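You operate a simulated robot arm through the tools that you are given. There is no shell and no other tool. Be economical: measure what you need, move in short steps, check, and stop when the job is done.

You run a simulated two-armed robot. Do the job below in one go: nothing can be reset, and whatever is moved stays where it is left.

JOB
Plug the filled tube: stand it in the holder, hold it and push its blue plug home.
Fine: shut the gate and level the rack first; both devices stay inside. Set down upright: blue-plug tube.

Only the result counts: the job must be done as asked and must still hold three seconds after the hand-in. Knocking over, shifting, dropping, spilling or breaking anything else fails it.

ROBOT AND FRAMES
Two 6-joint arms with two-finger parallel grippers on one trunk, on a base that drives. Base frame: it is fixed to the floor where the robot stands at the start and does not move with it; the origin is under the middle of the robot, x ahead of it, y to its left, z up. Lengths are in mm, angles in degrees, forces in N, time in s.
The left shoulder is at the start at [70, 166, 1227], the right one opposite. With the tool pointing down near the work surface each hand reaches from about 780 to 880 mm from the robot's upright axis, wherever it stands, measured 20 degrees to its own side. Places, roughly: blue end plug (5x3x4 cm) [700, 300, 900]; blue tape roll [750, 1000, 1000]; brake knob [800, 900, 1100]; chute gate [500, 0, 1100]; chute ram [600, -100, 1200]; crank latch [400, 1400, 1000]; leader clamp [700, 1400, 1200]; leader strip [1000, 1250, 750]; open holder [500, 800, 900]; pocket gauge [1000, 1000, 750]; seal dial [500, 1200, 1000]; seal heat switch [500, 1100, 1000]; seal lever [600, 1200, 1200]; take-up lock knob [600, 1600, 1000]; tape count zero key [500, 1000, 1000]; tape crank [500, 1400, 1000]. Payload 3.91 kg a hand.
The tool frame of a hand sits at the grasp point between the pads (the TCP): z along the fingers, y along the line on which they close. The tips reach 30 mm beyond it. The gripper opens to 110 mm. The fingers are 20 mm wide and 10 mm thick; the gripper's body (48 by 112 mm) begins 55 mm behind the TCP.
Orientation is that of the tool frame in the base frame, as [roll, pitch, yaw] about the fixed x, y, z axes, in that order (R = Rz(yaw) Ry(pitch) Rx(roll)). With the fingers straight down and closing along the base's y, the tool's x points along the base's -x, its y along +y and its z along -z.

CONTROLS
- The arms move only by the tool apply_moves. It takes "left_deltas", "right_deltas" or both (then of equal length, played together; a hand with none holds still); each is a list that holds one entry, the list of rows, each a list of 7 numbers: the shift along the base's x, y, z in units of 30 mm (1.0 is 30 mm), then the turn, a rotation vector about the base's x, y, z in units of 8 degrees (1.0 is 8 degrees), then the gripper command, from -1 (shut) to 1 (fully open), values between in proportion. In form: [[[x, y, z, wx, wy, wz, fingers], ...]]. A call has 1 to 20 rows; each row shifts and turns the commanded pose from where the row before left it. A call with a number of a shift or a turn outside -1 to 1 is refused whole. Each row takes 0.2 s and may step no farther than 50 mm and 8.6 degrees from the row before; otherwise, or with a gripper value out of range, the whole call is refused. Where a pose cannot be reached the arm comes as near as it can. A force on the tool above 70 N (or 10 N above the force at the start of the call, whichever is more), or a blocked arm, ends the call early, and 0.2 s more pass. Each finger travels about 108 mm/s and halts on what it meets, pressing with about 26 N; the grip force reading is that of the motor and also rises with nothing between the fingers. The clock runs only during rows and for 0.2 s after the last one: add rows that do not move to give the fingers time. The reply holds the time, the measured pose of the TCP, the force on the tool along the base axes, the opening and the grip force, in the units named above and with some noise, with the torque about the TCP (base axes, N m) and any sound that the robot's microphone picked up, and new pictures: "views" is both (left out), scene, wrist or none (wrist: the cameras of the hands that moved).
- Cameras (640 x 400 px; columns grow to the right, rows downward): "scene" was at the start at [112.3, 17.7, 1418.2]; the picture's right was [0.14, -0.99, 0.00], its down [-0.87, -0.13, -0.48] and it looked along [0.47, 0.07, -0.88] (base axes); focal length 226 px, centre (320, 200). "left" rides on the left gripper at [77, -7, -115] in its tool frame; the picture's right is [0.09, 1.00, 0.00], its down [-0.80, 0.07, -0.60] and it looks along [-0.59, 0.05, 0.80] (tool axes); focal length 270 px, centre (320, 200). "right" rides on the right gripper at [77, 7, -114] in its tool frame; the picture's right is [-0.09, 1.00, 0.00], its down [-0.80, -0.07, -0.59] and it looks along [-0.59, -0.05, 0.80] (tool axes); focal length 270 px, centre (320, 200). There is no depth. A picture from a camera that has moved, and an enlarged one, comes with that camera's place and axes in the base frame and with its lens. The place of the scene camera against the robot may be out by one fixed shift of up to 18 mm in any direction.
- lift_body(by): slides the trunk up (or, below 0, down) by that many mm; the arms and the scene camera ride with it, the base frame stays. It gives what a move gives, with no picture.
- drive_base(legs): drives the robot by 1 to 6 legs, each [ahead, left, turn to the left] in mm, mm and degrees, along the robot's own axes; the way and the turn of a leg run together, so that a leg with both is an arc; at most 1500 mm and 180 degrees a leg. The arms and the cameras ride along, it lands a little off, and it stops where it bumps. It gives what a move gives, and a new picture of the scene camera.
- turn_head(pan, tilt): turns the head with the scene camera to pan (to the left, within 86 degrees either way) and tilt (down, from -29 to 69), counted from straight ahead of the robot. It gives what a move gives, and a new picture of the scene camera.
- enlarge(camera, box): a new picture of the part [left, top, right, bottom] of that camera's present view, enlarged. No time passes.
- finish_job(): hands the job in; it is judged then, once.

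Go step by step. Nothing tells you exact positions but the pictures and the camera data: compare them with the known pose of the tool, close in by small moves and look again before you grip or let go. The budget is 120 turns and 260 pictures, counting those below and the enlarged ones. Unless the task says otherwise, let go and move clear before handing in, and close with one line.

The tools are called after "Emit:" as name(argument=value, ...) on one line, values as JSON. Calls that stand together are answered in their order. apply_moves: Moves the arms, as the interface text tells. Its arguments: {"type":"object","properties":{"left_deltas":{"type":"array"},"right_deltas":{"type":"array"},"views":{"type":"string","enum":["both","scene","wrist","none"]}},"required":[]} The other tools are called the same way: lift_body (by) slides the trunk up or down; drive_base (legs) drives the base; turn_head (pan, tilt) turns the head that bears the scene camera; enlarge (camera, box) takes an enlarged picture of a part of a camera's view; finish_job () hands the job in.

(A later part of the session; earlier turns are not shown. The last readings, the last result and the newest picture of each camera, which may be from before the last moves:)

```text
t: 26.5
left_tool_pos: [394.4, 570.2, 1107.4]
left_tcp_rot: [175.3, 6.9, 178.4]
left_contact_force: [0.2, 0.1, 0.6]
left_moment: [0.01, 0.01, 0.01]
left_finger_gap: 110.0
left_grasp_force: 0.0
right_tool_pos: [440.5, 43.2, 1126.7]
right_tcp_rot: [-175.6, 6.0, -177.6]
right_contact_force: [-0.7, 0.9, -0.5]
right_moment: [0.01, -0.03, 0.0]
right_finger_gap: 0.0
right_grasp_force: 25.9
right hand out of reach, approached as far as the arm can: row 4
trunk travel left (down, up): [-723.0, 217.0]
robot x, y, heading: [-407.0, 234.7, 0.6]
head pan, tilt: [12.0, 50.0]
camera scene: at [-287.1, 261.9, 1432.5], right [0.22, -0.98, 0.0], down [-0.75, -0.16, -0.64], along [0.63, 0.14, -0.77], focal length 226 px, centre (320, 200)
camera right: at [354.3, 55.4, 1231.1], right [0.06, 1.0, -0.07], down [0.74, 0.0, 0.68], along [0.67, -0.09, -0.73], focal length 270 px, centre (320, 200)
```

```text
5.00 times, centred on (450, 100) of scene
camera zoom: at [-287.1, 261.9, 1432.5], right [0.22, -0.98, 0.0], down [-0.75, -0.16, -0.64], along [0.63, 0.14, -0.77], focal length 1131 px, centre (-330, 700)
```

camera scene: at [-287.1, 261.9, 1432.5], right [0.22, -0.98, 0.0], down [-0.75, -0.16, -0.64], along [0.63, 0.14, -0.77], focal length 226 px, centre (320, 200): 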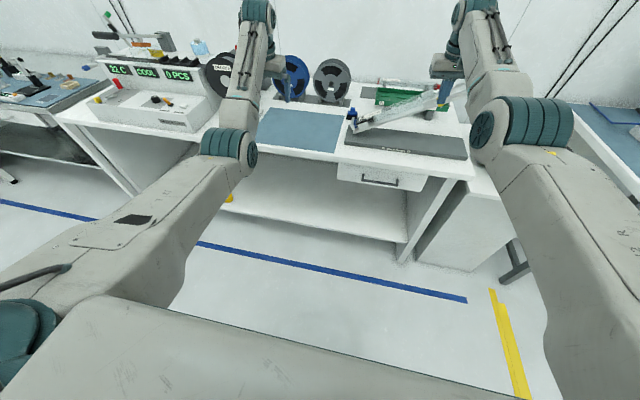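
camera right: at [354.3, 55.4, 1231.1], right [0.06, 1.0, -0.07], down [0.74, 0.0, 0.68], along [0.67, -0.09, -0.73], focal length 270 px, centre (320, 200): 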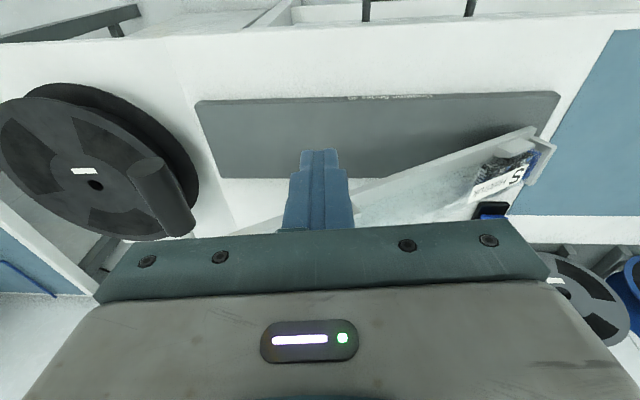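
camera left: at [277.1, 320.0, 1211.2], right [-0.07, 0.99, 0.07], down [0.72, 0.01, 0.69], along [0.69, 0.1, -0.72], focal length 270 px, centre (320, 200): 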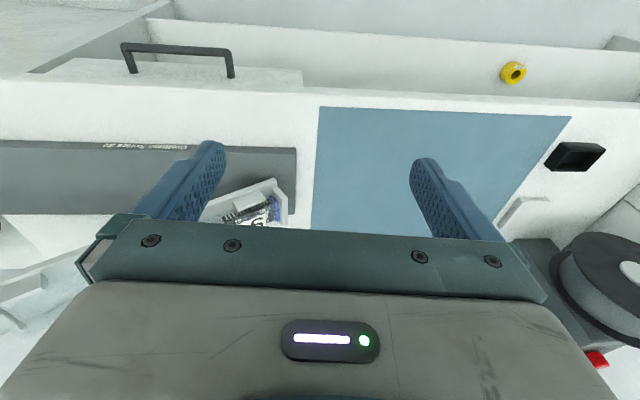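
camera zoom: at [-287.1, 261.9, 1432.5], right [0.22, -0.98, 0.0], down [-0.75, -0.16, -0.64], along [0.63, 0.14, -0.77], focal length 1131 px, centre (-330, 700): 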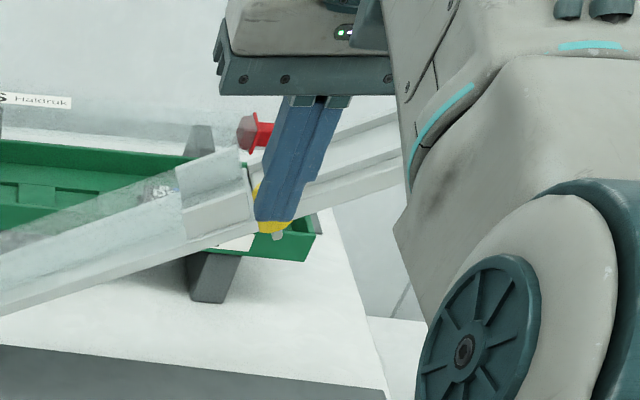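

Emit:
apply_moves(right_deltas=[[[-0.9, 0, 0, 0, 0, 0, -1], [-0.9, 0, 0, 0, 0, 0, -1], [0, 0, 0, 0, 0, 0, -1]]], views="none")

Emit:
lift_body(by=150)

Emit:
apply_moves(right_deltas=[[[-0.5, 0, -0.9, 0, 0, 0, -1], [-0.5, 0, -0.9, 0, 0, 0, -1], [0, 0, -0.9, 0, 0, 0, -1], [0, 0, -0.9, 0, 0, 0, -1], [0, 0, -0.9, 0, 0, 0, -1], [0, 0, -0.5, 0, 0, 0, -1], [0, 0, 0, 0, 0, 0, -1]]], views="none")

```text
t: 27.3
left_tool_pos: [396.4, 570.5, 1106.9]
left_tcp_rot: [175.3, 6.9, 178.3]
left_contact_force: [0.3, -0.4, -0.5]
left_moment: [0.0, 0.01, 0.0]
left_finger_gap: 110.3
left_grasp_force: 0.1
right_tool_pos: [402.1, 43.7, 1124.8]
right_tcp_rot: [-175.6, 5.7, -177.7]
right_contact_force: [0.2, 0.3, 1.3]
right_moment: [-0.01, 0.0, -0.02]
right_finger_gap: 0.1
right_grasp_force: 25.6
right hand out of reach, approached as far as the arm can: row 2
trunk travel left (down, up): [-723.0, 217.0]
robot x, y, heading: [-409.5, 233.1, 0.3]
head pan, tilt: [12.0, 50.0]
```

```text
t: 29.1
left_tool_pos: [396.6, 570.1, 1257.2]
left_tcp_rot: [175.5, 6.9, 178.4]
left_contact_force: [-0.4, -0.3, -0.3]
left_moment: [0.02, 0.02, 0.02]
left_finger_gap: 110.1
left_grasp_force: 0.1
right_tool_pos: [400.8, 42.2, 1274.7]
right_tcp_rot: [-175.6, 5.7, -177.8]
right_contact_force: [-0.6, -0.8, 0.7]
right_moment: [-0.04, 0.04, -0.01]
right_finger_gap: 0.1
right_grasp_force: 25.9
trunk travel left (down, up): [-873.0, 67.0]
robot x, y, heading: [-408.9, 239.7, 0.6]
head pan, tilt: [12.0, 50.0]
```

```text
t: 30.6
left_tool_pos: [395.1, 570.2, 1256.9]
left_tcp_rot: [175.4, 6.8, 178.5]
left_contact_force: [0.6, -0.5, 0.2]
left_moment: [0.01, 0.01, 0.0]
left_finger_gap: 109.9
left_grasp_force: 0.1
right_tool_pos: [384.0, 43.4, 1120.9]
right_tcp_rot: [-175.6, 5.9, -177.8]
right_contact_force: [0.1, 0.3, -0.3]
right_moment: [-0.01, -0.02, 0.03]
right_finger_gap: 0.3
right_grasp_force: 26.0
right hand out of reach, approached as far as the arm can: row 1, 2
trunk travel left (down, up): [-873.0, 67.0]
robot x, y, heading: [-411.2, 239.8, 0.5]
head pan, tilt: [12.0, 50.0]
```

Emit:
drive_base(legs=[[50, 0, 0]])

Emit:
apply_moves(right_deltas=[[[0.3, 0, 0, 0, 0, 0, -1], [0.2, 0, 0, 0, 0, 0, -1], [0.2, 0, 0, 0, 0, 0, -1], [0, 0, 0, 0, 0, 0, -1]]], views="both")

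Emit:
enlarge(camera="scene", box=[380, 80, 480, 160])

```text
t: 31.6
left_tool_pos: [435.3, 570.9, 1264.4]
left_tcp_rot: [175.3, 7.4, 178.5]
left_contact_force: [-0.7, -0.4, 1.2]
left_moment: [0.0, -0.05, 0.02]
left_finger_gap: 109.7
left_grasp_force: 0.1
right_tool_pos: [424.2, 44.8, 1128.1]
right_tcp_rot: [-175.7, 6.2, -177.7]
right_contact_force: [-1.1, 0.2, -0.5]
right_moment: [-0.01, -0.03, 0.01]
right_finger_gap: 0.1
right_grasp_force: 26.4
trunk travel left (down, up): [-873.0, 67.0]
robot x, y, heading: [-361.2, 239.4, 0.4]
head pan, tilt: [12.0, 50.0]
camera scene: at [-249.3, 262.4, 1583.7], right [0.22, -0.98, 0.0], down [-0.74, -0.17, -0.65], along [0.63, 0.14, -0.76], focal length 226 px, centre (320, 200)
```

scene: 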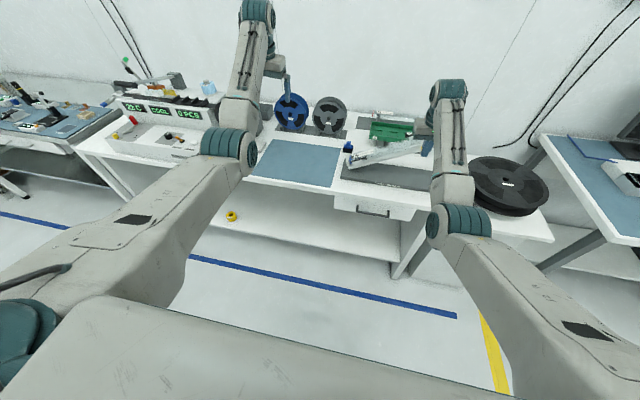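

```text
t: 32.6
left_tool_pos: [447.0, 571.2, 1255.4]
left_tcp_rot: [175.5, 6.7, 178.5]
left_contact_force: [-0.3, 0.4, 0.8]
left_moment: [0.02, 0.02, 0.02]
left_finger_gap: 109.9
left_grasp_force: 0.0
right_tool_pos: [457.6, 44.4, 1120.1]
right_tcp_rot: [-175.6, 5.7, -177.7]
right_contact_force: [0.2, -0.2, 0.0]
right_moment: [-0.01, -0.03, 0.03]
right_finger_gap: 0.0
right_grasp_force: 26.1
trunk travel left (down, up): [-873.0, 67.0]
robot x, y, heading: [-363.9, 239.2, 0.3]
head pan, tilt: [12.0, 50.0]
camera scene: at [-233.4, 262.9, 1582.1], right [0.22, -0.98, 0.0], down [-0.75, -0.17, -0.64], along [0.63, 0.14, -0.77], focal length 226 px, centre (320, 200)
camera right: at [370.6, 56.7, 1224.4], right [0.05, 1.0, -0.07], down [0.74, 0.01, 0.67], along [0.67, -0.09, -0.74], focal length 270 px, centre (320, 200)
```

scene: 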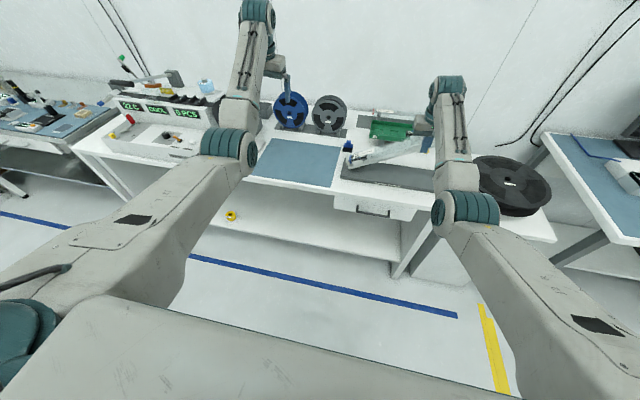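
right: 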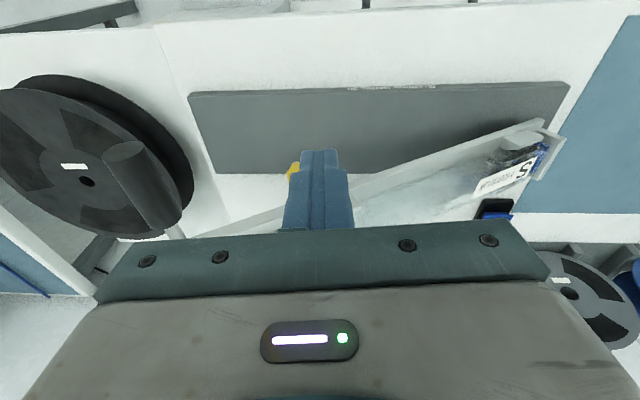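

```text
5.00 times, centred on (430, 120) of scene
camera zoom: at [-233.4, 262.9, 1582.1], right [0.22, -0.98, 0.0], down [-0.75, -0.17, -0.64], along [0.63, 0.14, -0.77], focal length 1131 px, centre (-230, 600)
```

zoom: 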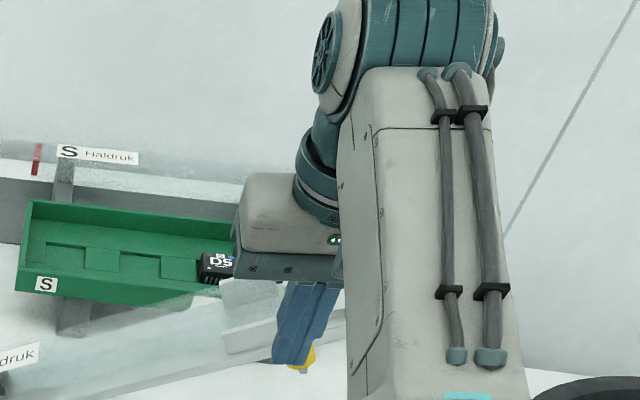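

The finger is right in front of the knob. I'll push gently in +x and watch the force.

Emit:
apply_moves(right_deltas=[[[0, -0.13, 0, 0, 0, 0, -1], [0.25, 0, 0, 0, 0, 0, -1], [0.25, 0, 0, 0, 0, 0, -1], [0.25, 0, 0, 0, 0, 0, -1], [0, 0, 0, 0, 0, 0, -1]]], views="wrist")

```text
t: 33.8
left_tool_pos: [445.2, 571.2, 1257.2]
left_tcp_rot: [175.4, 7.1, 178.4]
left_contact_force: [-0.2, 0.0, 0.0]
left_moment: [0.03, -0.02, 0.02]
left_finger_gap: 110.1
left_grasp_force: 0.1
right_tool_pos: [476.5, 40.5, 1119.4]
right_tcp_rot: [-175.6, 5.8, -177.7]
right_contact_force: [-0.9, -0.1, -1.4]
right_moment: [0.02, 0.02, -0.02]
right_finger_gap: 0.2
right_grasp_force: 25.7
trunk travel left (down, up): [-873.0, 67.0]
robot x, y, heading: [-360.3, 237.2, 0.7]
head pan, tilt: [12.0, 50.0]
camera right: at [390.5, 53.2, 1225.1], right [0.05, 1.0, -0.07], down [0.74, 0.01, 0.68], along [0.67, -0.09, -0.73], focal length 270 px, centre (320, 200)
```

right: 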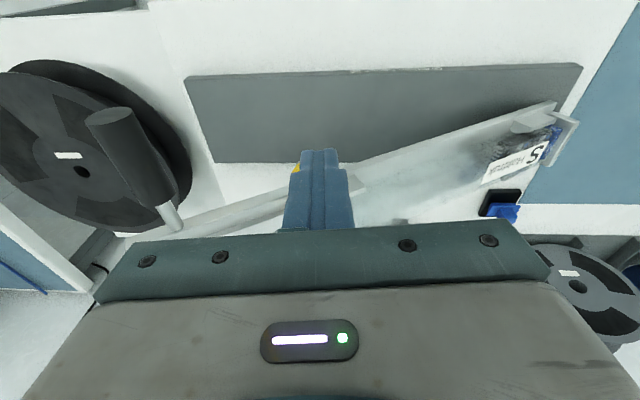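

Emit:
apply_moves(right_deltas=[[[0.25, 0, 0, 0, 0, 0, -1], [0.25, 0, 0, 0, 0, 0, -1], [0.2, 0, 0, 0, 0, 0, -1], [0, 0, 0, 0, 0, 0, -1]]], views="wrist")

Emit:
enlarge(camera="right", box=[230, 120, 430, 240])

```text
t: 34.8
left_tool_pos: [445.9, 571.3, 1257.4]
left_tcp_rot: [175.4, 7.0, 178.5]
left_contact_force: [-1.0, -0.2, -0.6]
left_moment: [-0.02, 0.01, -0.02]
left_finger_gap: 109.9
left_grasp_force: 0.1
right_tool_pos: [498.8, 40.5, 1120.8]
right_tcp_rot: [-175.7, 5.8, -177.7]
right_contact_force: [-0.2, 0.2, -0.1]
right_moment: [0.01, 0.0, 0.0]
right_finger_gap: 0.0
right_grasp_force: 26.2
trunk travel left (down, up): [-873.0, 67.0]
robot x, y, heading: [-359.7, 238.3, 0.5]
head pan, tilt: [12.0, 50.0]
camera right: at [411.0, 53.3, 1225.9], right [0.06, 1.0, -0.07], down [0.74, 0.0, 0.68], along [0.67, -0.09, -0.73], focal length 270 px, centre (320, 200)
```

right: 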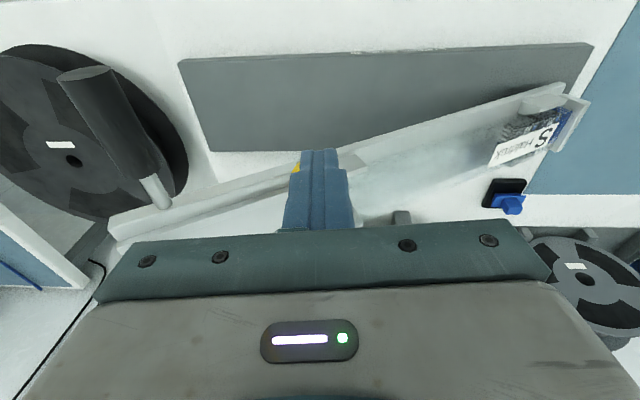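

```text
3.20 times, centred on (330, 180) of right
camera zoom: at [411.0, 53.3, 1225.9], right [0.06, 1.0, -0.07], down [0.74, 0.0, 0.68], along [0.67, -0.09, -0.73], focal length 865 px, centre (288, 264)
```

zoom: 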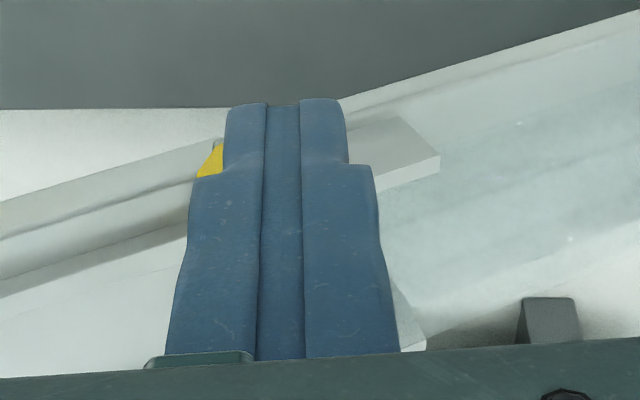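

Emit:
apply_moves(right_deltas=[[[0.2, 0, 0, 0, 0, 0, -1], [0.2, 0, 0, 0, 0, 0, -1], [0, 0, 0, 0, 0, 0, -1]]], views="wrist")

Emit:
enlarge(camera="right", box=[230, 120, 430, 240])

```text
t: 35.6
left_tool_pos: [445.2, 571.2, 1257.9]
left_tcp_rot: [175.3, 6.9, 178.4]
left_contact_force: [0.2, 0.2, -0.4]
left_moment: [0.02, 0.02, -0.02]
left_finger_gap: 110.3
left_grasp_force: 0.0
right_tool_pos: [498.4, 40.2, 1120.6]
right_tcp_rot: [-175.7, 5.9, -177.7]
right_contact_force: [-0.4, -0.1, -0.3]
right_moment: [0.02, -0.01, 0.02]
right_finger_gap: 0.0
right_grasp_force: 25.9
right hand out of reach, approached as far as the arm can: row 1, 2
trunk travel left (down, up): [-873.0, 67.0]
robot x, y, heading: [-357.1, 239.1, 0.3]
head pan, tilt: [12.0, 50.0]
camera right: at [411.0, 53.3, 1225.8], right [0.06, 1.0, -0.07], down [0.74, 0.0, 0.68], along [0.67, -0.09, -0.73], focal length 270 px, centre (320, 200)
```

right: 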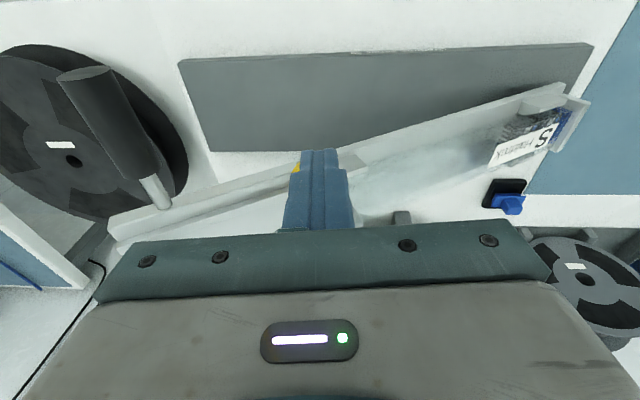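

```text
3.20 times, centred on (330, 180) of right
camera zoom: at [411.0, 53.3, 1225.8], right [0.06, 1.0, -0.07], down [0.74, 0.0, 0.68], along [0.67, -0.09, -0.73], focal length 865 px, centre (288, 264)
```

zoom: 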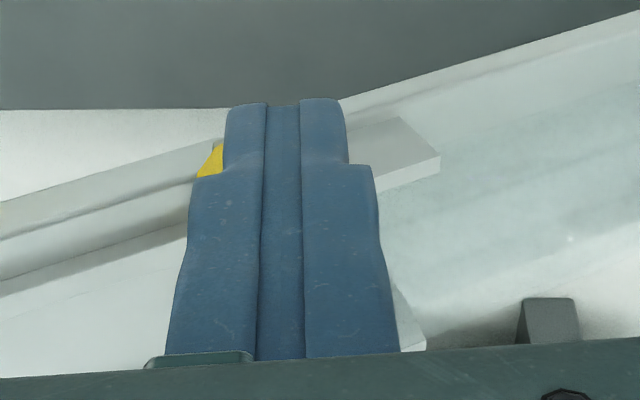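

That's the arm's reach limit. I'll retreat, check the gate's state, move the base closer and finish the push.

Emit:
apply_moves(right_deltas=[[[-0.8, 0, 0, 0, 0, 0, -1], [-0.8, 0, 0.2, 0, 0, 0, -1], [0, 0, 0.9, 0, 0, 0, -1], [0, 0, 0.9, 0, 0, 0, -1]]], views="wrist")

Emit:
enlarge(camera="right", box=[230, 110, 430, 240])

Emit:
drive_base(legs=[[60, 0, 0]])

Emit:
enlarge(camera="right", box=[230, 90, 430, 240])

```text
t: 36.6
left_tool_pos: [445.6, 572.0, 1258.4]
left_tcp_rot: [175.3, 6.8, 178.6]
left_contact_force: [0.2, -0.2, -0.3]
left_moment: [0.02, -0.05, 0.02]
left_finger_gap: 110.0
left_grasp_force: 0.0
right_tool_pos: [450.2, 42.1, 1180.9]
right_tcp_rot: [-175.6, 5.9, -177.7]
right_contact_force: [-0.2, -1.0, -0.8]
right_moment: [0.0, 0.01, 0.02]
right_finger_gap: 0.1
right_grasp_force: 25.8
trunk travel left (down, up): [-873.0, 67.0]
robot x, y, heading: [-361.7, 235.9, 0.5]
head pan, tilt: [12.0, 50.0]
camera right: at [362.3, 54.2, 1285.4], right [0.05, 1.0, -0.07], down [0.74, 0.01, 0.68], along [0.67, -0.09, -0.73], focal length 270 px, centre (320, 200)
```

right: 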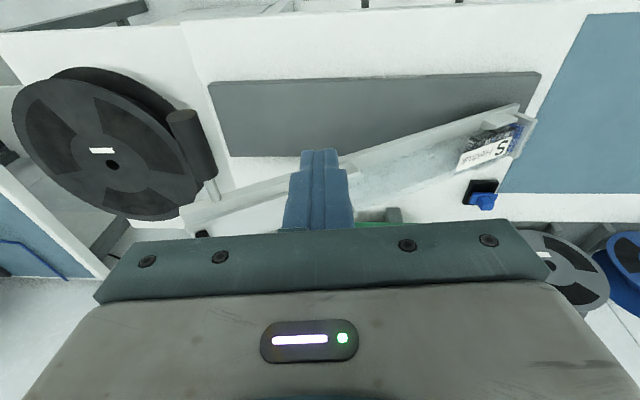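

```text
3.08 times, centred on (330, 175) of right
camera zoom: at [362.3, 54.2, 1285.4], right [0.05, 1.0, -0.07], down [0.74, 0.01, 0.68], along [0.67, -0.09, -0.73], focal length 832 px, centre (289, 277)
```

zoom: 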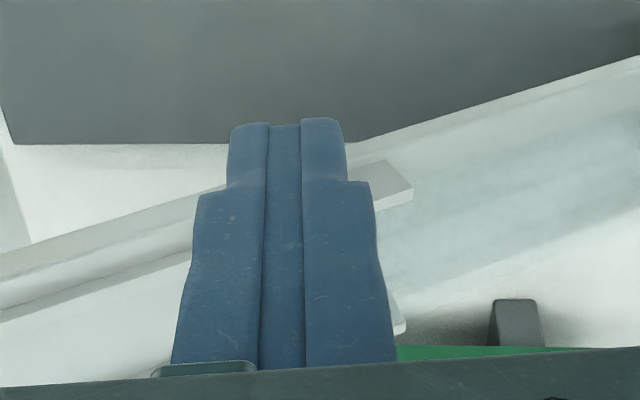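

```text
t: 37.5
left_tool_pos: [493.7, 573.1, 1265.6]
left_tcp_rot: [175.3, 7.6, 178.5]
left_contact_force: [-1.3, -0.7, 1.5]
left_moment: [0.01, -0.08, 0.0]
left_finger_gap: 109.8
left_grasp_force: 0.1
right_tool_pos: [500.3, 43.7, 1187.3]
right_tcp_rot: [-175.5, 6.4, -177.6]
right_contact_force: [-0.9, 0.8, 0.6]
right_moment: [0.01, -0.09, 0.03]
right_finger_gap: 0.0
right_grasp_force: 26.0
trunk travel left (down, up): [-873.0, 67.0]
robot x, y, heading: [-301.7, 242.0, 0.7]
head pan, tilt: [12.0, 50.0]
camera scene: at [-190.3, 263.0, 1583.8], right [0.22, -0.98, 0.0], down [-0.74, -0.17, -0.65], along [0.63, 0.14, -0.76], focal length 226 px, centre (320, 200)
```

scene: 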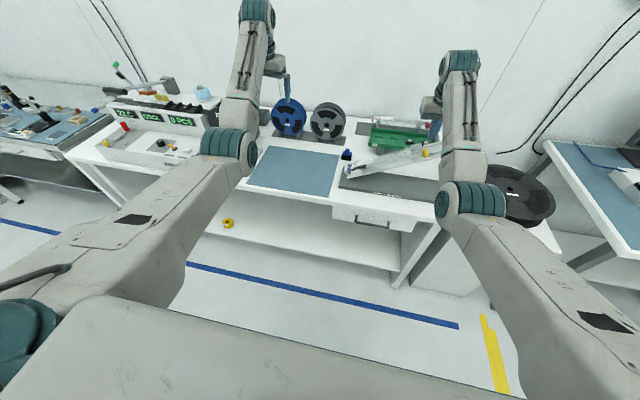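

```text
2.67 times, centred on (330, 165) of right
camera zoom: at [411.3, 55.3, 1292.5], right [0.05, 1.0, -0.07], down [0.73, 0.01, 0.68], along [0.68, -0.09, -0.73], focal length 721 px, centre (293, 293)
```

zoom: 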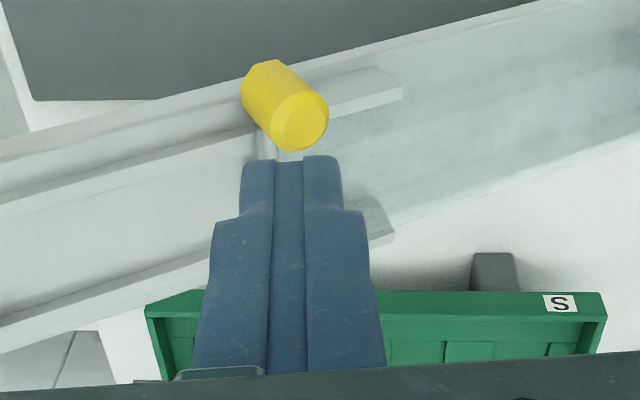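

Emit:
apply_moves(right_deltas=[[[0, -1, 0, 0, 0, 0, -1], [0, -1, 0, 0, 0, 0, -1]]], views="none")

Emit:
enlarge(camera="right", box=[300, 90, 480, 230])

```text
t: 38.1
left_tool_pos: [499.6, 571.8, 1263.0]
left_tcp_rot: [175.1, 7.4, 178.5]
left_contact_force: [-0.8, -0.6, -0.1]
left_moment: [-0.01, 0.0, 0.01]
left_finger_gap: 109.8
left_grasp_force: 0.1
right_tool_pos: [506.1, -18.8, 1185.0]
right_tcp_rot: [-175.7, 6.1, -177.6]
right_contact_force: [-0.9, 0.0, 0.1]
right_moment: [0.0, -0.02, 0.0]
right_finger_gap: 0.0
right_grasp_force: 25.8
trunk travel left (down, up): [-873.0, 67.0]
robot x, y, heading: [-299.1, 239.1, 0.6]
head pan, tilt: [12.0, 50.0]
```

```text
2.86 times, centred on (390, 160) of right
camera zoom: at [417.3, -7.2, 1289.1], right [0.05, 1.0, -0.07], down [0.73, 0.01, 0.68], along [0.68, -0.08, -0.73], focal length 772 px, centre (120, 314)
```

zoom: 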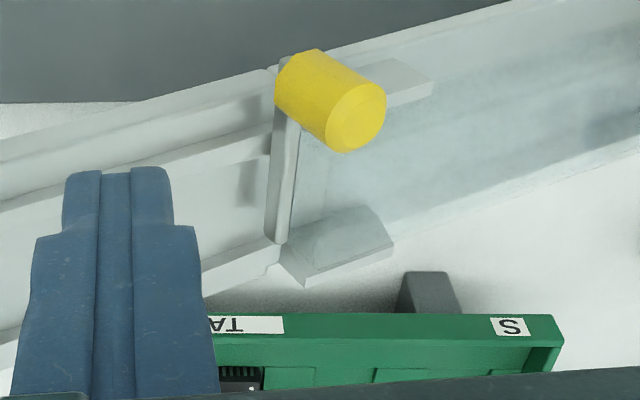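

The bar now spans the channel to the far wall. I'll confirm it's at its stop with one more gentle push.

Emit:
apply_moves(right_deltas=[[[-0.8, 1, 0, 0, 0, 0, -1], [-0.6, 1, 0, 0, 0, 0, -1], [0, -0.05, -1, 0, 0, 0, -1], [0, 0, -1, 0, 0, 0, -1], [0, 0, -0.15, 0, 0, 0, -1], [0.8, 0, 0, 0, 0, 0, -1], [0.2, 0, 0, 0, 0, 0, -1], [0.1, 0, 0, 0, 0, 0, -1], [0, 0, 0, 0, 0, 0, -1]]], views="wrist")

```text
t: 40.1
left_tool_pos: [503.2, 573.4, 1259.6]
left_tcp_rot: [175.3, 7.0, 178.5]
left_contact_force: [0.5, -0.7, -0.7]
left_moment: [0.04, -0.02, 0.03]
left_finger_gap: 109.7
left_grasp_force: 0.1
right_tool_pos: [506.3, 42.2, 1112.7]
right_tcp_rot: [-175.6, 5.9, -177.7]
right_contact_force: [-4.2, 0.0, -1.0]
right_moment: [-0.02, 0.15, -0.01]
right_finger_gap: 0.0
right_grasp_force: 26.2
right hand out of reach, approached as far as the arm can: row 2
trunk travel left (down, up): [-873.0, 67.0]
robot x, y, heading: [-299.3, 238.5, 0.5]
head pan, tilt: [12.0, 50.0]
camera right: at [420.5, 54.2, 1216.8], right [0.05, 1.0, -0.07], down [0.74, 0.01, 0.68], along [0.67, -0.09, -0.73], focal length 270 px, centre (320, 200)
```

right: 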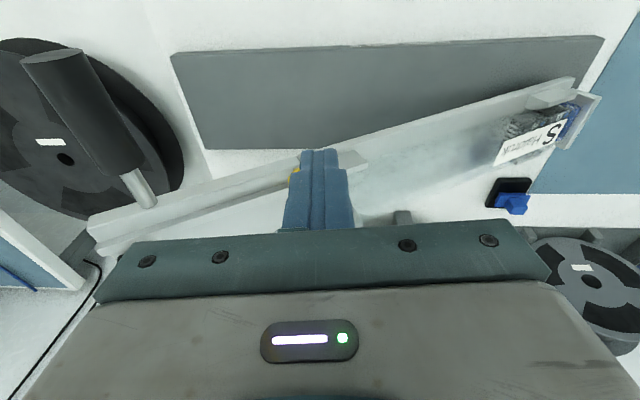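

Emit:
apply_moves(right_deltas=[[[0.1, 0, 0, 0, 0, 0, -1], [0.1, 0, 0, 0, 0, 0, -1], [0, 0, 0, 0, 0, 0, -1]]], views="none")

Emit:
apply_moves(right_deltas=[[[0.1, 0, 0, 0, 0, 0, -1], [0.1, 0, 0, 0, 0, 0, -1], [0, 0, 0, 0, 0, 0, -1]]], views="none")

```text
t: 41.0
left_tool_pos: [497.9, 573.3, 1262.0]
left_tcp_rot: [175.4, 7.2, 178.4]
left_contact_force: [1.1, -0.6, -0.2]
left_moment: [0.01, -0.02, 0.0]
left_finger_gap: 110.0
left_grasp_force: 0.1
right_tool_pos: [508.9, 42.7, 1113.5]
right_tcp_rot: [-175.6, 5.7, -177.6]
right_contact_force: [-34.5, 2.4, -8.8]
right_moment: [-0.04, 1.04, -0.28]
right_finger_gap: 0.3
right_grasp_force: 26.0
trunk travel left (down, up): [-873.0, 67.0]
robot x, y, heading: [-301.2, 237.9, 0.7]
head pan, tilt: [12.0, 50.0]
```

```text
t: 41.8
left_tool_pos: [493.5, 574.6, 1265.7]
left_tcp_rot: [175.4, 7.5, 178.6]
left_contact_force: [-0.9, 0.3, -0.1]
left_moment: [0.0, -0.01, 0.01]
left_finger_gap: 110.4
left_grasp_force: 0.1
right_tool_pos: [509.5, 44.3, 1115.8]
right_tcp_rot: [-175.6, 5.4, -177.5]
right_contact_force: [-59.2, 8.8, -13.1]
right_moment: [0.16, 1.67, -0.38]
right_finger_gap: 0.1
right_grasp_force: 26.2
trunk travel left (down, up): [-873.0, 67.0]
robot x, y, heading: [-302.9, 236.3, 0.8]
head pan, tilt: [12.0, 50.0]
```

The gate is hard against its stop, so it's shut. I'll back off and find the tilt handle.

Emit:
apply_moves(right_deltas=[[[-0.6, 0, 0, 0, 0, 0, -1], [-0.8, 0, 0.3, 0, 0, 0, -1], [0, 0, 1, 0, 0, 0, -1], [0, -0.8, 1, 0, 0, 0, 0], [0, -0.8, 0.5, 0, 0, 0, 0], [0, -0.8, 0, 0, 0, 0, 0]]], views="wrist")

Emit:
enlarge(camera="right", box=[200, 60, 560, 240])

```text
t: 43.1
left_tool_pos: [503.4, 573.3, 1259.9]
left_tcp_rot: [175.3, 7.1, 178.4]
left_contact_force: [-0.4, -0.9, 0.6]
left_moment: [0.0, -0.02, 0.01]
left_finger_gap: 110.0
left_grasp_force: 0.0
right_tool_pos: [486.3, -31.0, 1192.1]
right_tcp_rot: [-175.6, 5.8, -177.5]
right_contact_force: [-0.7, -0.7, 0.2]
right_moment: [0.03, 0.0, 0.0]
right_finger_gap: 55.4
right_grasp_force: 0.0
right hand out of reach, approached as far as the arm can: row 5
trunk travel left (down, up): [-873.0, 67.0]
robot x, y, heading: [-301.9, 236.6, 0.3]
head pan, tilt: [12.0, 50.0]
camera right: at [397.9, -18.8, 1297.4], right [0.05, 1.0, -0.07], down [0.74, 0.01, 0.68], along [0.68, -0.09, -0.73], focal length 270 px, centre (320, 200)
```

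right: 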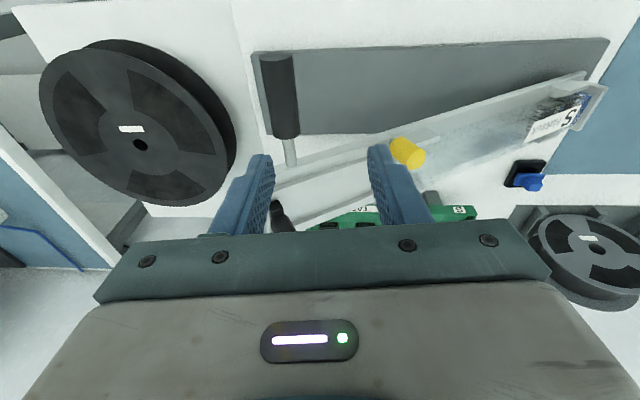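

```text
1.78 times, centred on (380, 150) of right
camera zoom: at [397.9, -18.8, 1297.4], right [0.05, 1.0, -0.07], down [0.74, 0.01, 0.68], along [0.68, -0.09, -0.73], focal length 480 px, centre (213, 289)
```

zoom: 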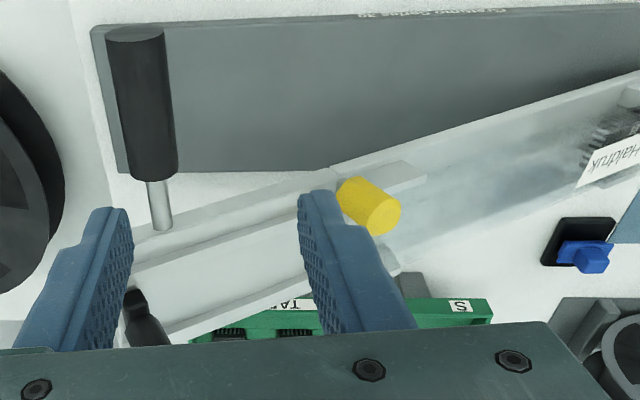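

I take the handle to lie along x from 444 to 500, at y ≈ -59 and z ≈ 1121. I'll straddle it from above with the right hand.

Emit:
apply_moves(right_deltas=[[[-0.6, -0.93, 0, 0, 0, 0, 0], [0, 0, -0.8, 0, 0, 0, 0], [0, 0, -0.8, 0, 0, 0, 0], [0, 0, 0, 0, 0, 0, 0]]], views="wrist")

```text
t: 44.1
left_tool_pos: [504.7, 572.3, 1257.4]
left_tcp_rot: [175.2, 7.1, 178.5]
left_contact_force: [1.0, 0.1, -0.6]
left_moment: [-0.03, 0.02, 0.0]
left_finger_gap: 109.9
left_grasp_force: 0.1
right_tool_pos: [481.4, -58.8, 1139.4]
right_tcp_rot: [-175.7, 5.8, -177.6]
right_contact_force: [-0.5, 0.7, -0.7]
right_moment: [-0.02, -0.04, 0.03]
right_finger_gap: 55.1
right_grasp_force: 0.1
right hand out of reach, approached as far as the arm can: row 1
trunk travel left (down, up): [-873.0, 67.0]
robot x, y, heading: [-300.5, 235.3, 0.4]
head pan, tilt: [12.0, 50.0]
camera right: at [393.0, -46.8, 1244.5], right [0.05, 1.0, -0.07], down [0.74, 0.01, 0.68], along [0.67, -0.09, -0.73], focal length 270 px, centre (320, 200)
```

right: 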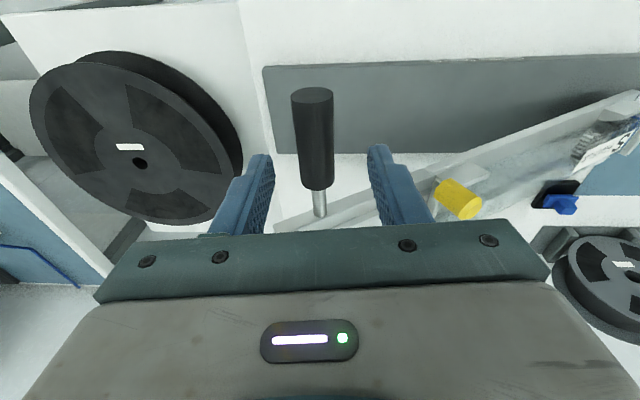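

Emit:
apply_moves(right_deltas=[[[-0.35, 0, -0.45, 0, 0, 0, 0], [0, 0, 0, 0, 0, 0, -0.5], [0, 0, 0, 0, 0, 0, -1], [0, 0, 0, 0, 0, 0, -1]]], views="wrist")

```text
t: 45.1
left_tool_pos: [504.6, 569.5, 1259.3]
left_tcp_rot: [175.3, 7.0, 178.5]
left_contact_force: [0.4, 0.2, 0.2]
left_moment: [0.0, -0.01, -0.02]
left_finger_gap: 110.2
left_grasp_force: 0.0
right_tool_pos: [469.5, -63.0, 1126.5]
right_tcp_rot: [-175.6, 5.8, -177.9]
right_contact_force: [5.1, -10.8, 5.9]
right_moment: [-0.28, -0.02, -1.16]
right_finger_gap: 22.4
right_grasp_force: 44.4
trunk travel left (down, up): [-873.0, 67.0]
robot x, y, heading: [-302.9, 235.5, 0.4]
head pan, tilt: [12.0, 50.0]
camera right: at [382.0, -49.4, 1232.7], right [0.06, 1.0, -0.07], down [0.74, 0.0, 0.68], along [0.68, -0.09, -0.73], focal length 270 px, centre (320, 200)
```

right: 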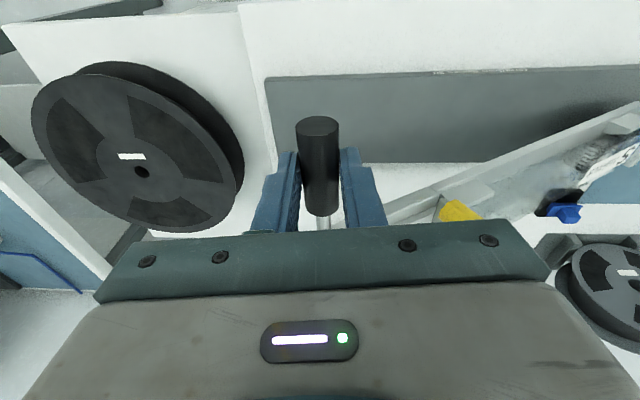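

Handle gripped. I'll start lowering along an arc about a pivot near the low end, in small steps, reading the force as I go.

Emit:
apply_moves(right_deltas=[[[0, -0.15, -0.3, 0, 0, 0, -1], [0, -0.15, -0.3, 0, 0, 0, -1], [0, 0, 0, 0, 0, 0, -1]]], views="none")

Emit:
apply_moves(right_deltas=[[[0, -0.14, -0.3, 0, 0, 0, -1], [0, -0.14, -0.3, 0, 0, 0, -1], [0, 0, 0, 0, 0, 0, -1]]], views="both")

```text
t: 46.0
left_tool_pos: [505.1, 569.0, 1258.8]
left_tcp_rot: [175.2, 7.0, 178.5]
left_contact_force: [-0.2, 0.2, 0.5]
left_moment: [0.0, 0.01, 0.02]
left_finger_gap: 109.9
left_grasp_force: 0.1
right_tool_pos: [468.5, -72.3, 1109.1]
right_tcp_rot: [-175.7, 6.0, -177.8]
right_contact_force: [11.8, -20.3, 12.7]
right_moment: [-0.45, -1.07, -0.88]
right_finger_gap: 21.8
right_grasp_force: 45.4
trunk travel left (down, up): [-873.0, 67.0]
robot x, y, heading: [-301.9, 238.7, 0.5]
head pan, tilt: [12.0, 50.0]
```

```text
t: 46.8
left_tool_pos: [506.7, 567.6, 1259.0]
left_tcp_rot: [175.1, 7.0, 178.5]
left_contact_force: [-0.1, -0.1, 0.6]
left_moment: [-0.03, 0.01, 0.0]
left_finger_gap: 110.0
left_grasp_force: 0.1
right_tool_pos: [469.5, -81.9, 1088.6]
right_tcp_rot: [-175.7, 6.0, -177.7]
right_contact_force: [16.1, -26.2, 13.5]
right_moment: [-0.52, -1.3, -0.88]
right_finger_gap: 22.1
right_grasp_force: 44.5
trunk travel left (down, up): [-873.0, 67.0]
robot x, y, heading: [-300.4, 236.9, 0.6]
head pan, tilt: [12.0, 50.0]
camera scene: at [-175.4, 256.8, 1582.4], right [0.22, -0.98, 0.0], down [-0.75, -0.16, -0.64], along [0.63, 0.14, -0.77], focal length 226 px, centre (320, 200)
camera right: at [381.9, -69.7, 1192.7], right [0.06, 1.0, -0.07], down [0.74, 0.0, 0.68], along [0.67, -0.09, -0.73], focal length 270 px, centre (320, 200)
```

scene: 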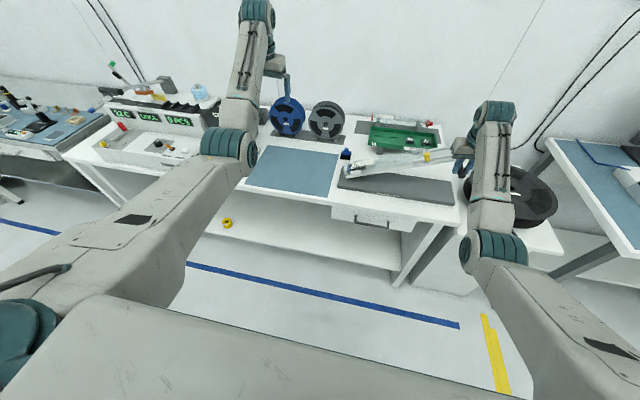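
right: 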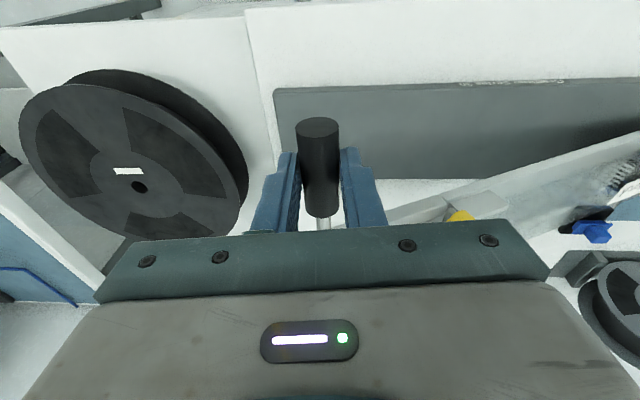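

Emit:
apply_moves(right_deltas=[[[0.05, -0.25, -0.3, 0, 0, 0, -1], [0.05, -0.18, -0.3, 0, 0, 0, -1], [0, 0, 0, 0, 0, 0, -1]]], views="none")

Emit:
enlarge(camera="scene", box=[320, 110, 480, 210])

```text
t: 47.5
left_tool_pos: [504.2, 571.2, 1259.7]
left_tcp_rot: [175.2, 7.1, 178.4]
left_contact_force: [0.0, 0.0, -0.2]
left_moment: [0.01, 0.03, -0.02]
left_finger_gap: 109.8
left_grasp_force: 0.1
right_tool_pos: [469.4, -89.5, 1069.7]
right_tcp_rot: [-175.9, 5.7, -177.6]
right_contact_force: [-1.9, -11.7, 4.4]
right_moment: [-0.05, 0.45, -0.94]
right_finger_gap: 22.1
right_grasp_force: 45.0
trunk travel left (down, up): [-873.0, 67.0]
robot x, y, heading: [-300.4, 241.7, 0.5]
head pan, tilt: [12.0, 50.0]
```

```text
4.00 times, centred on (400, 160) of scene
camera zoom: at [-178.5, 260.8, 1582.5], right [0.22, -0.98, 0.0], down [-0.75, -0.17, -0.64], along [0.63, 0.14, -0.77], focal length 905 px, centre (0, 360)
```

zoom: 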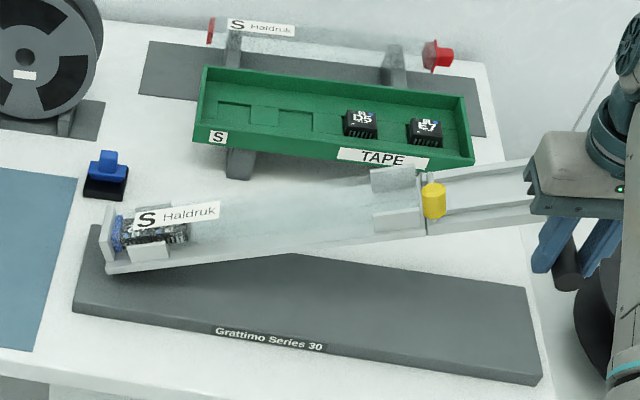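

Emit:
apply_moves(right_deltas=[[[0, -0.13, -0.33, 0, 0, 0, -1], [0, -0.12, -0.33, 0, 0, 0, -1], [0, -0.1, -0.33, 0, 0, 0, -1], [0, 0, 0, 0, 0, 0, -1]]], views="none")

Emit:
apply_moves(right_deltas=[[[0, -0.09, -0.33, 0, 0, 0, -1], [0, -0.08, -0.33, 0, 0, 0, -1], [0, -0.06, -0.33, 0, 0, 0, -1], [0, 0, 0, 0, 0, 0, -1]]], views="none")

Emit:
enlarge(camera="scene", box=[320, 110, 480, 210])

```text
t: 48.5
left_tool_pos: [501.1, 573.6, 1260.4]
left_tcp_rot: [175.5, 7.2, 178.6]
left_contact_force: [-0.5, -0.3, 0.2]
left_moment: [-0.02, -0.05, -0.03]
left_finger_gap: 110.1
left_grasp_force: 0.1
right_tool_pos: [469.0, -98.6, 1042.1]
right_tcp_rot: [-175.6, 5.8, -177.5]
right_contact_force: [-13.7, 0.1, -0.4]
right_moment: [0.05, 0.1, -0.88]
right_finger_gap: 22.1
right_grasp_force: 44.3
trunk travel left (down, up): [-873.0, 67.0]
robot x, y, heading: [-300.5, 240.5, 0.6]
head pan, tilt: [12.0, 50.0]
```

```text
t: 49.5
left_tool_pos: [501.2, 572.7, 1261.6]
left_tcp_rot: [175.5, 7.2, 178.4]
left_contact_force: [-0.3, 0.7, 0.2]
left_moment: [0.0, -0.01, -0.01]
left_finger_gap: 110.0
left_grasp_force: 0.0
right_tool_pos: [468.7, -107.6, 1013.8]
right_tcp_rot: [-175.5, 6.0, -177.6]
right_contact_force: [-14.0, -2.4, 1.7]
right_moment: [0.06, -0.06, -0.9]
right_finger_gap: 21.8
right_grasp_force: 44.7
trunk travel left (down, up): [-873.0, 67.0]
robot x, y, heading: [-300.3, 235.9, 0.8]
head pan, tilt: [12.0, 50.0]
```

```text
4.00 times, centred on (400, 160) of scene
camera zoom: at [-180.8, 263.4, 1582.7], right [0.22, -0.98, 0.0], down [-0.75, -0.17, -0.64], along [0.63, 0.14, -0.76], focal length 905 px, centre (0, 360)
```

zoom: 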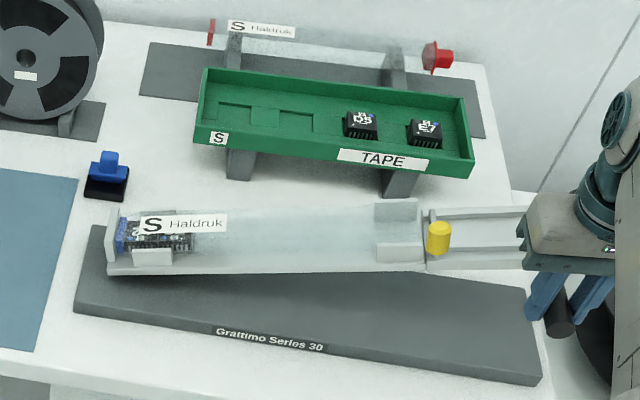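

Emit:
apply_moves(right_deltas=[[[0.1, -0.07, -0.33, 0, 0, 0, -1], [0.1, -0.06, -0.33, 0, 0, 0, -1], [0.1, -0.05, -0.33, 0, 0, 0, -1], [0, 0, 0, 0, 0, 0, -1]]], views="none")

Emit:
apply_moves(right_deltas=[[[0, -0.04, -0.25, 0, 0, 0, -1], [0, -0.02, -0.2, 0, 0, 0, -1], [0, 0, 0, 0, 0, 0, -1]]], views="none")

Emit:
enlarge(camera="scene", box=[320, 110, 480, 210])

```text
t: 50.5
left_tool_pos: [497.1, 572.9, 1264.2]
left_tcp_rot: [175.4, 7.4, 178.5]
left_contact_force: [-0.1, -0.7, 0.1]
left_moment: [0.01, 0.0, -0.02]
left_finger_gap: 109.9
left_grasp_force: 0.0
right_tool_pos: [474.7, -111.9, 986.5]
right_tcp_rot: [-175.5, 5.8, -177.6]
right_contact_force: [-39.0, 0.6, -1.1]
right_moment: [0.04, 0.59, -1.0]
right_finger_gap: 22.4
right_grasp_force: 45.3
trunk travel left (down, up): [-873.0, 67.0]
robot x, y, heading: [-302.1, 239.8, 0.5]
head pan, tilt: [12.0, 50.0]
```

```text
t: 51.4
left_tool_pos: [497.1, 573.3, 1262.8]
left_tcp_rot: [175.3, 7.4, 178.5]
left_contact_force: [-0.4, 0.7, -0.3]
left_moment: [-0.01, 0.02, 0.0]
left_finger_gap: 110.2
left_grasp_force: 0.0
right_tool_pos: [474.3, -114.8, 973.2]
right_tcp_rot: [-175.6, 6.0, -177.7]
right_contact_force: [-36.5, -4.0, 1.5]
right_moment: [-0.01, 0.66, -1.03]
right_finger_gap: 22.3
right_grasp_force: 45.2
trunk travel left (down, up): [-873.0, 67.0]
robot x, y, heading: [-297.8, 237.0, 0.6]
head pan, tilt: [12.0, 50.0]
```

```text
4.00 times, centred on (400, 160) of scene
camera zoom: at [-186.0, 262.5, 1583.2], right [0.22, -0.98, 0.0], down [-0.74, -0.17, -0.65], along [0.63, 0.14, -0.76], focal length 905 px, centre (0, 360)
```

zoom: 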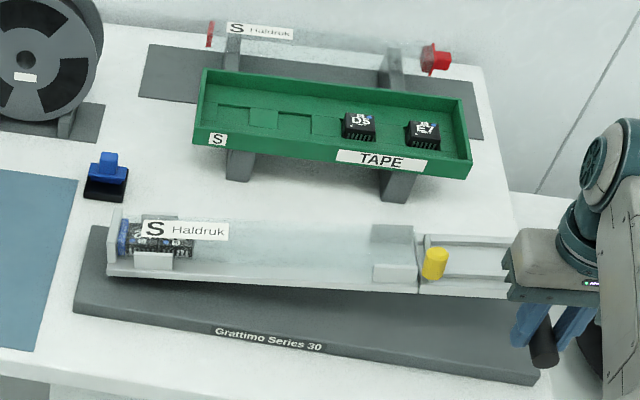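

Emit:
apply_moves(right_deltas=[[[-0.15, -0.02, -0.2, 0, 0, 0, -1], [-0.1, -0.02, -0.2, 0, 0, 0, -1], [0, -0.01, -0.2, 0, 0, 0, -1], [0, 0, 0, 0, 0, 0, -1]]], views="wrist")

Emit:
enlarge(camera="scene", box=[320, 110, 480, 210])

```text
t: 52.4
left_tool_pos: [503.1, 571.4, 1259.4]
left_tcp_rot: [175.3, 7.2, 178.5]
left_contact_force: [0.1, 0.2, 0.4]
left_moment: [0.04, 0.03, 0.01]
left_finger_gap: 110.1
left_grasp_force: 0.1
right_tool_pos: [473.9, -116.3, 953.5]
right_tcp_rot: [-175.6, 6.2, -177.6]
right_contact_force: [-0.3, -9.6, 4.4]
right_moment: [-0.14, -1.36, -0.86]
right_finger_gap: 22.0
right_grasp_force: 45.1
trunk travel left (down, up): [-873.0, 67.0]
robot x, y, heading: [-296.9, 237.7, 0.5]
head pan, tilt: [12.0, 50.0]
camera right: at [386.9, -104.6, 1057.1], right [0.05, 1.0, -0.07], down [0.73, 0.01, 0.68], along [0.68, -0.09, -0.73], focal length 270 px, centre (320, 200)
```

right: 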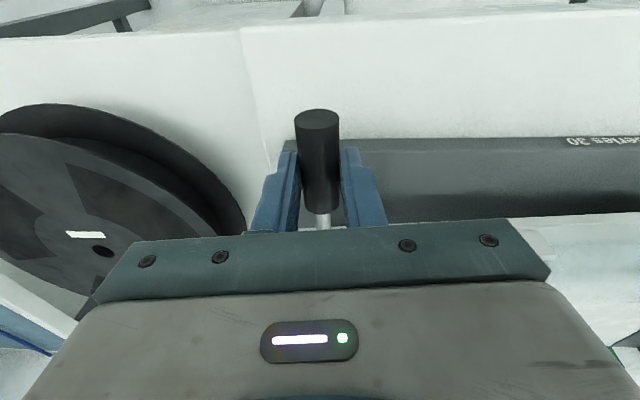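

```text
4.00 times, centred on (400, 160) of scene
camera zoom: at [-177.9, 261.4, 1582.5], right [0.22, -0.98, 0.0], down [-0.75, -0.17, -0.64], along [0.63, 0.14, -0.77], focal length 905 px, centre (0, 360)
```

zoom: 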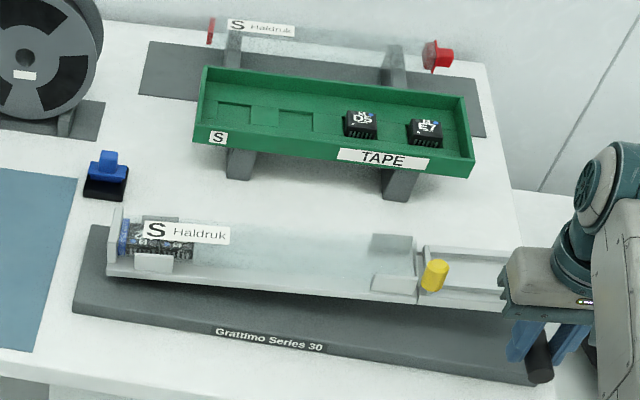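

Emit:
apply_moves(right_deltas=[[[0, -0.03, -0.2, 0, 0, 0, -1], [0, 0, -0.2, 0, 0, 0, -1], [0, 0, 0, 0, 0, 0, -1]]], views="none")

Emit:
apply_moves(right_deltas=[[[0, 0, -0.2, 0, 0, 0, -1], [0, 0, -0.15, 0, 0, 0, -1], [0, 0, 0, 0, 0, 0, -1]]], views="none")

Emit:
enlarge(camera="scene", box=[320, 110, 480, 210])

```text
t: 53.1
left_tool_pos: [505.6, 570.7, 1258.3]
left_tcp_rot: [175.3, 7.0, 178.5]
left_contact_force: [-0.1, -0.6, 0.1]
left_moment: [-0.01, -0.05, -0.02]
left_finger_gap: 110.3
left_grasp_force: 0.1
right_tool_pos: [475.0, -118.3, 938.3]
right_tcp_rot: [-175.7, 5.8, -177.5]
right_contact_force: [5.9, -11.2, 3.3]
right_moment: [-0.16, -0.54, -0.88]
right_finger_gap: 22.2
right_grasp_force: 45.2
trunk travel left (down, up): [-873.0, 67.0]
robot x, y, heading: [-296.4, 236.6, 0.7]
head pan, tilt: [12.0, 50.0]
```

```text
t: 54.0
left_tool_pos: [506.2, 570.7, 1258.0]
left_tcp_rot: [175.2, 6.9, 178.5]
left_contact_force: [-0.1, 0.8, -0.8]
left_moment: [0.03, -0.05, 0.05]
left_finger_gap: 110.1
left_grasp_force: 0.1
right_tool_pos: [474.6, -118.1, 928.2]
right_tcp_rot: [-175.7, 5.9, -177.6]
right_contact_force: [9.9, -16.1, 3.3]
right_moment: [-0.32, -0.63, -0.92]
right_finger_gap: 22.0
right_grasp_force: 44.8
trunk travel left (down, up): [-873.0, 67.0]
robot x, y, heading: [-302.1, 242.2, 0.7]
head pan, tilt: [12.0, 50.0]
```

```text
4.00 times, centred on (400, 160) of scene
camera zoom: at [-174.8, 259.8, 1582.3], right [0.22, -0.98, 0.0], down [-0.75, -0.17, -0.64], along [0.63, 0.14, -0.77], focal length 905 px, centre (0, 360)
```

zoom: 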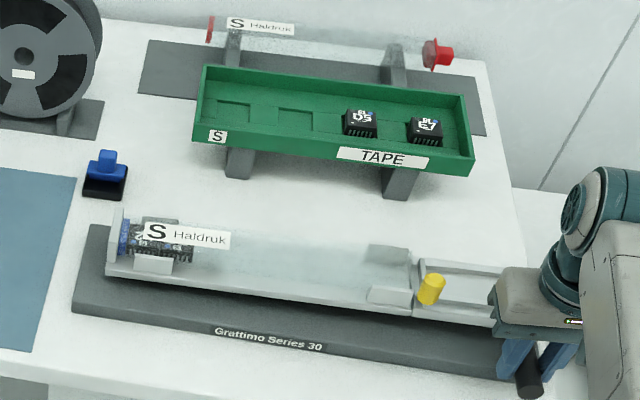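

Emit:
apply_moves(right_deltas=[[[0, -0.05, -0.15, 0, 0, 0, -1], [0, 0, -0.1, 0, 0, 0, -1], [0, 0, 0, 0, 0, 0, -1]]], views="none")

Emit:
enlarge(camera="scene", box=[320, 110, 480, 210])

```text
t: 54.8
left_tool_pos: [506.1, 570.5, 1257.3]
left_tcp_rot: [175.3, 6.9, 178.5]
left_contact_force: [0.7, 0.6, -0.7]
left_moment: [0.0, -0.02, 0.03]
left_finger_gap: 110.2
left_grasp_force: 0.2
right_tool_pos: [474.4, -118.1, 919.8]
right_tcp_rot: [-175.7, 5.7, -177.6]
right_contact_force: [11.3, -11.7, 2.7]
right_moment: [-0.13, -0.59, -0.91]
right_finger_gap: 21.8
right_grasp_force: 44.8
trunk travel left (down, up): [-873.0, 67.0]
robot x, y, heading: [-299.7, 242.0, 0.6]
head pan, tilt: [12.0, 50.0]
```

```text
4.00 times, centred on (400, 160) of scene
camera zoom: at [-174.5, 260.9, 1582.2], right [0.22, -0.98, 0.0], down [-0.75, -0.17, -0.64], along [0.63, 0.14, -0.77], focal length 905 px, centre (0, 360)
```

zoom: 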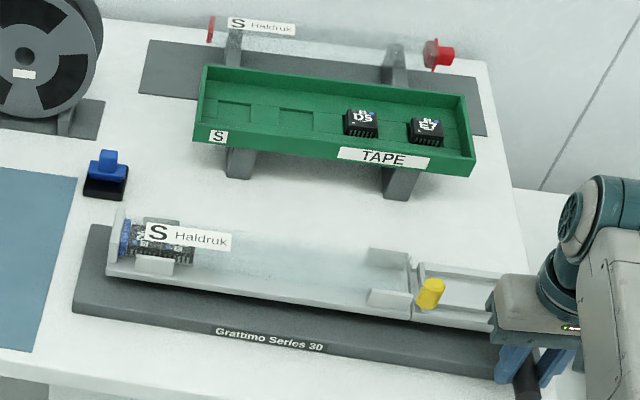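

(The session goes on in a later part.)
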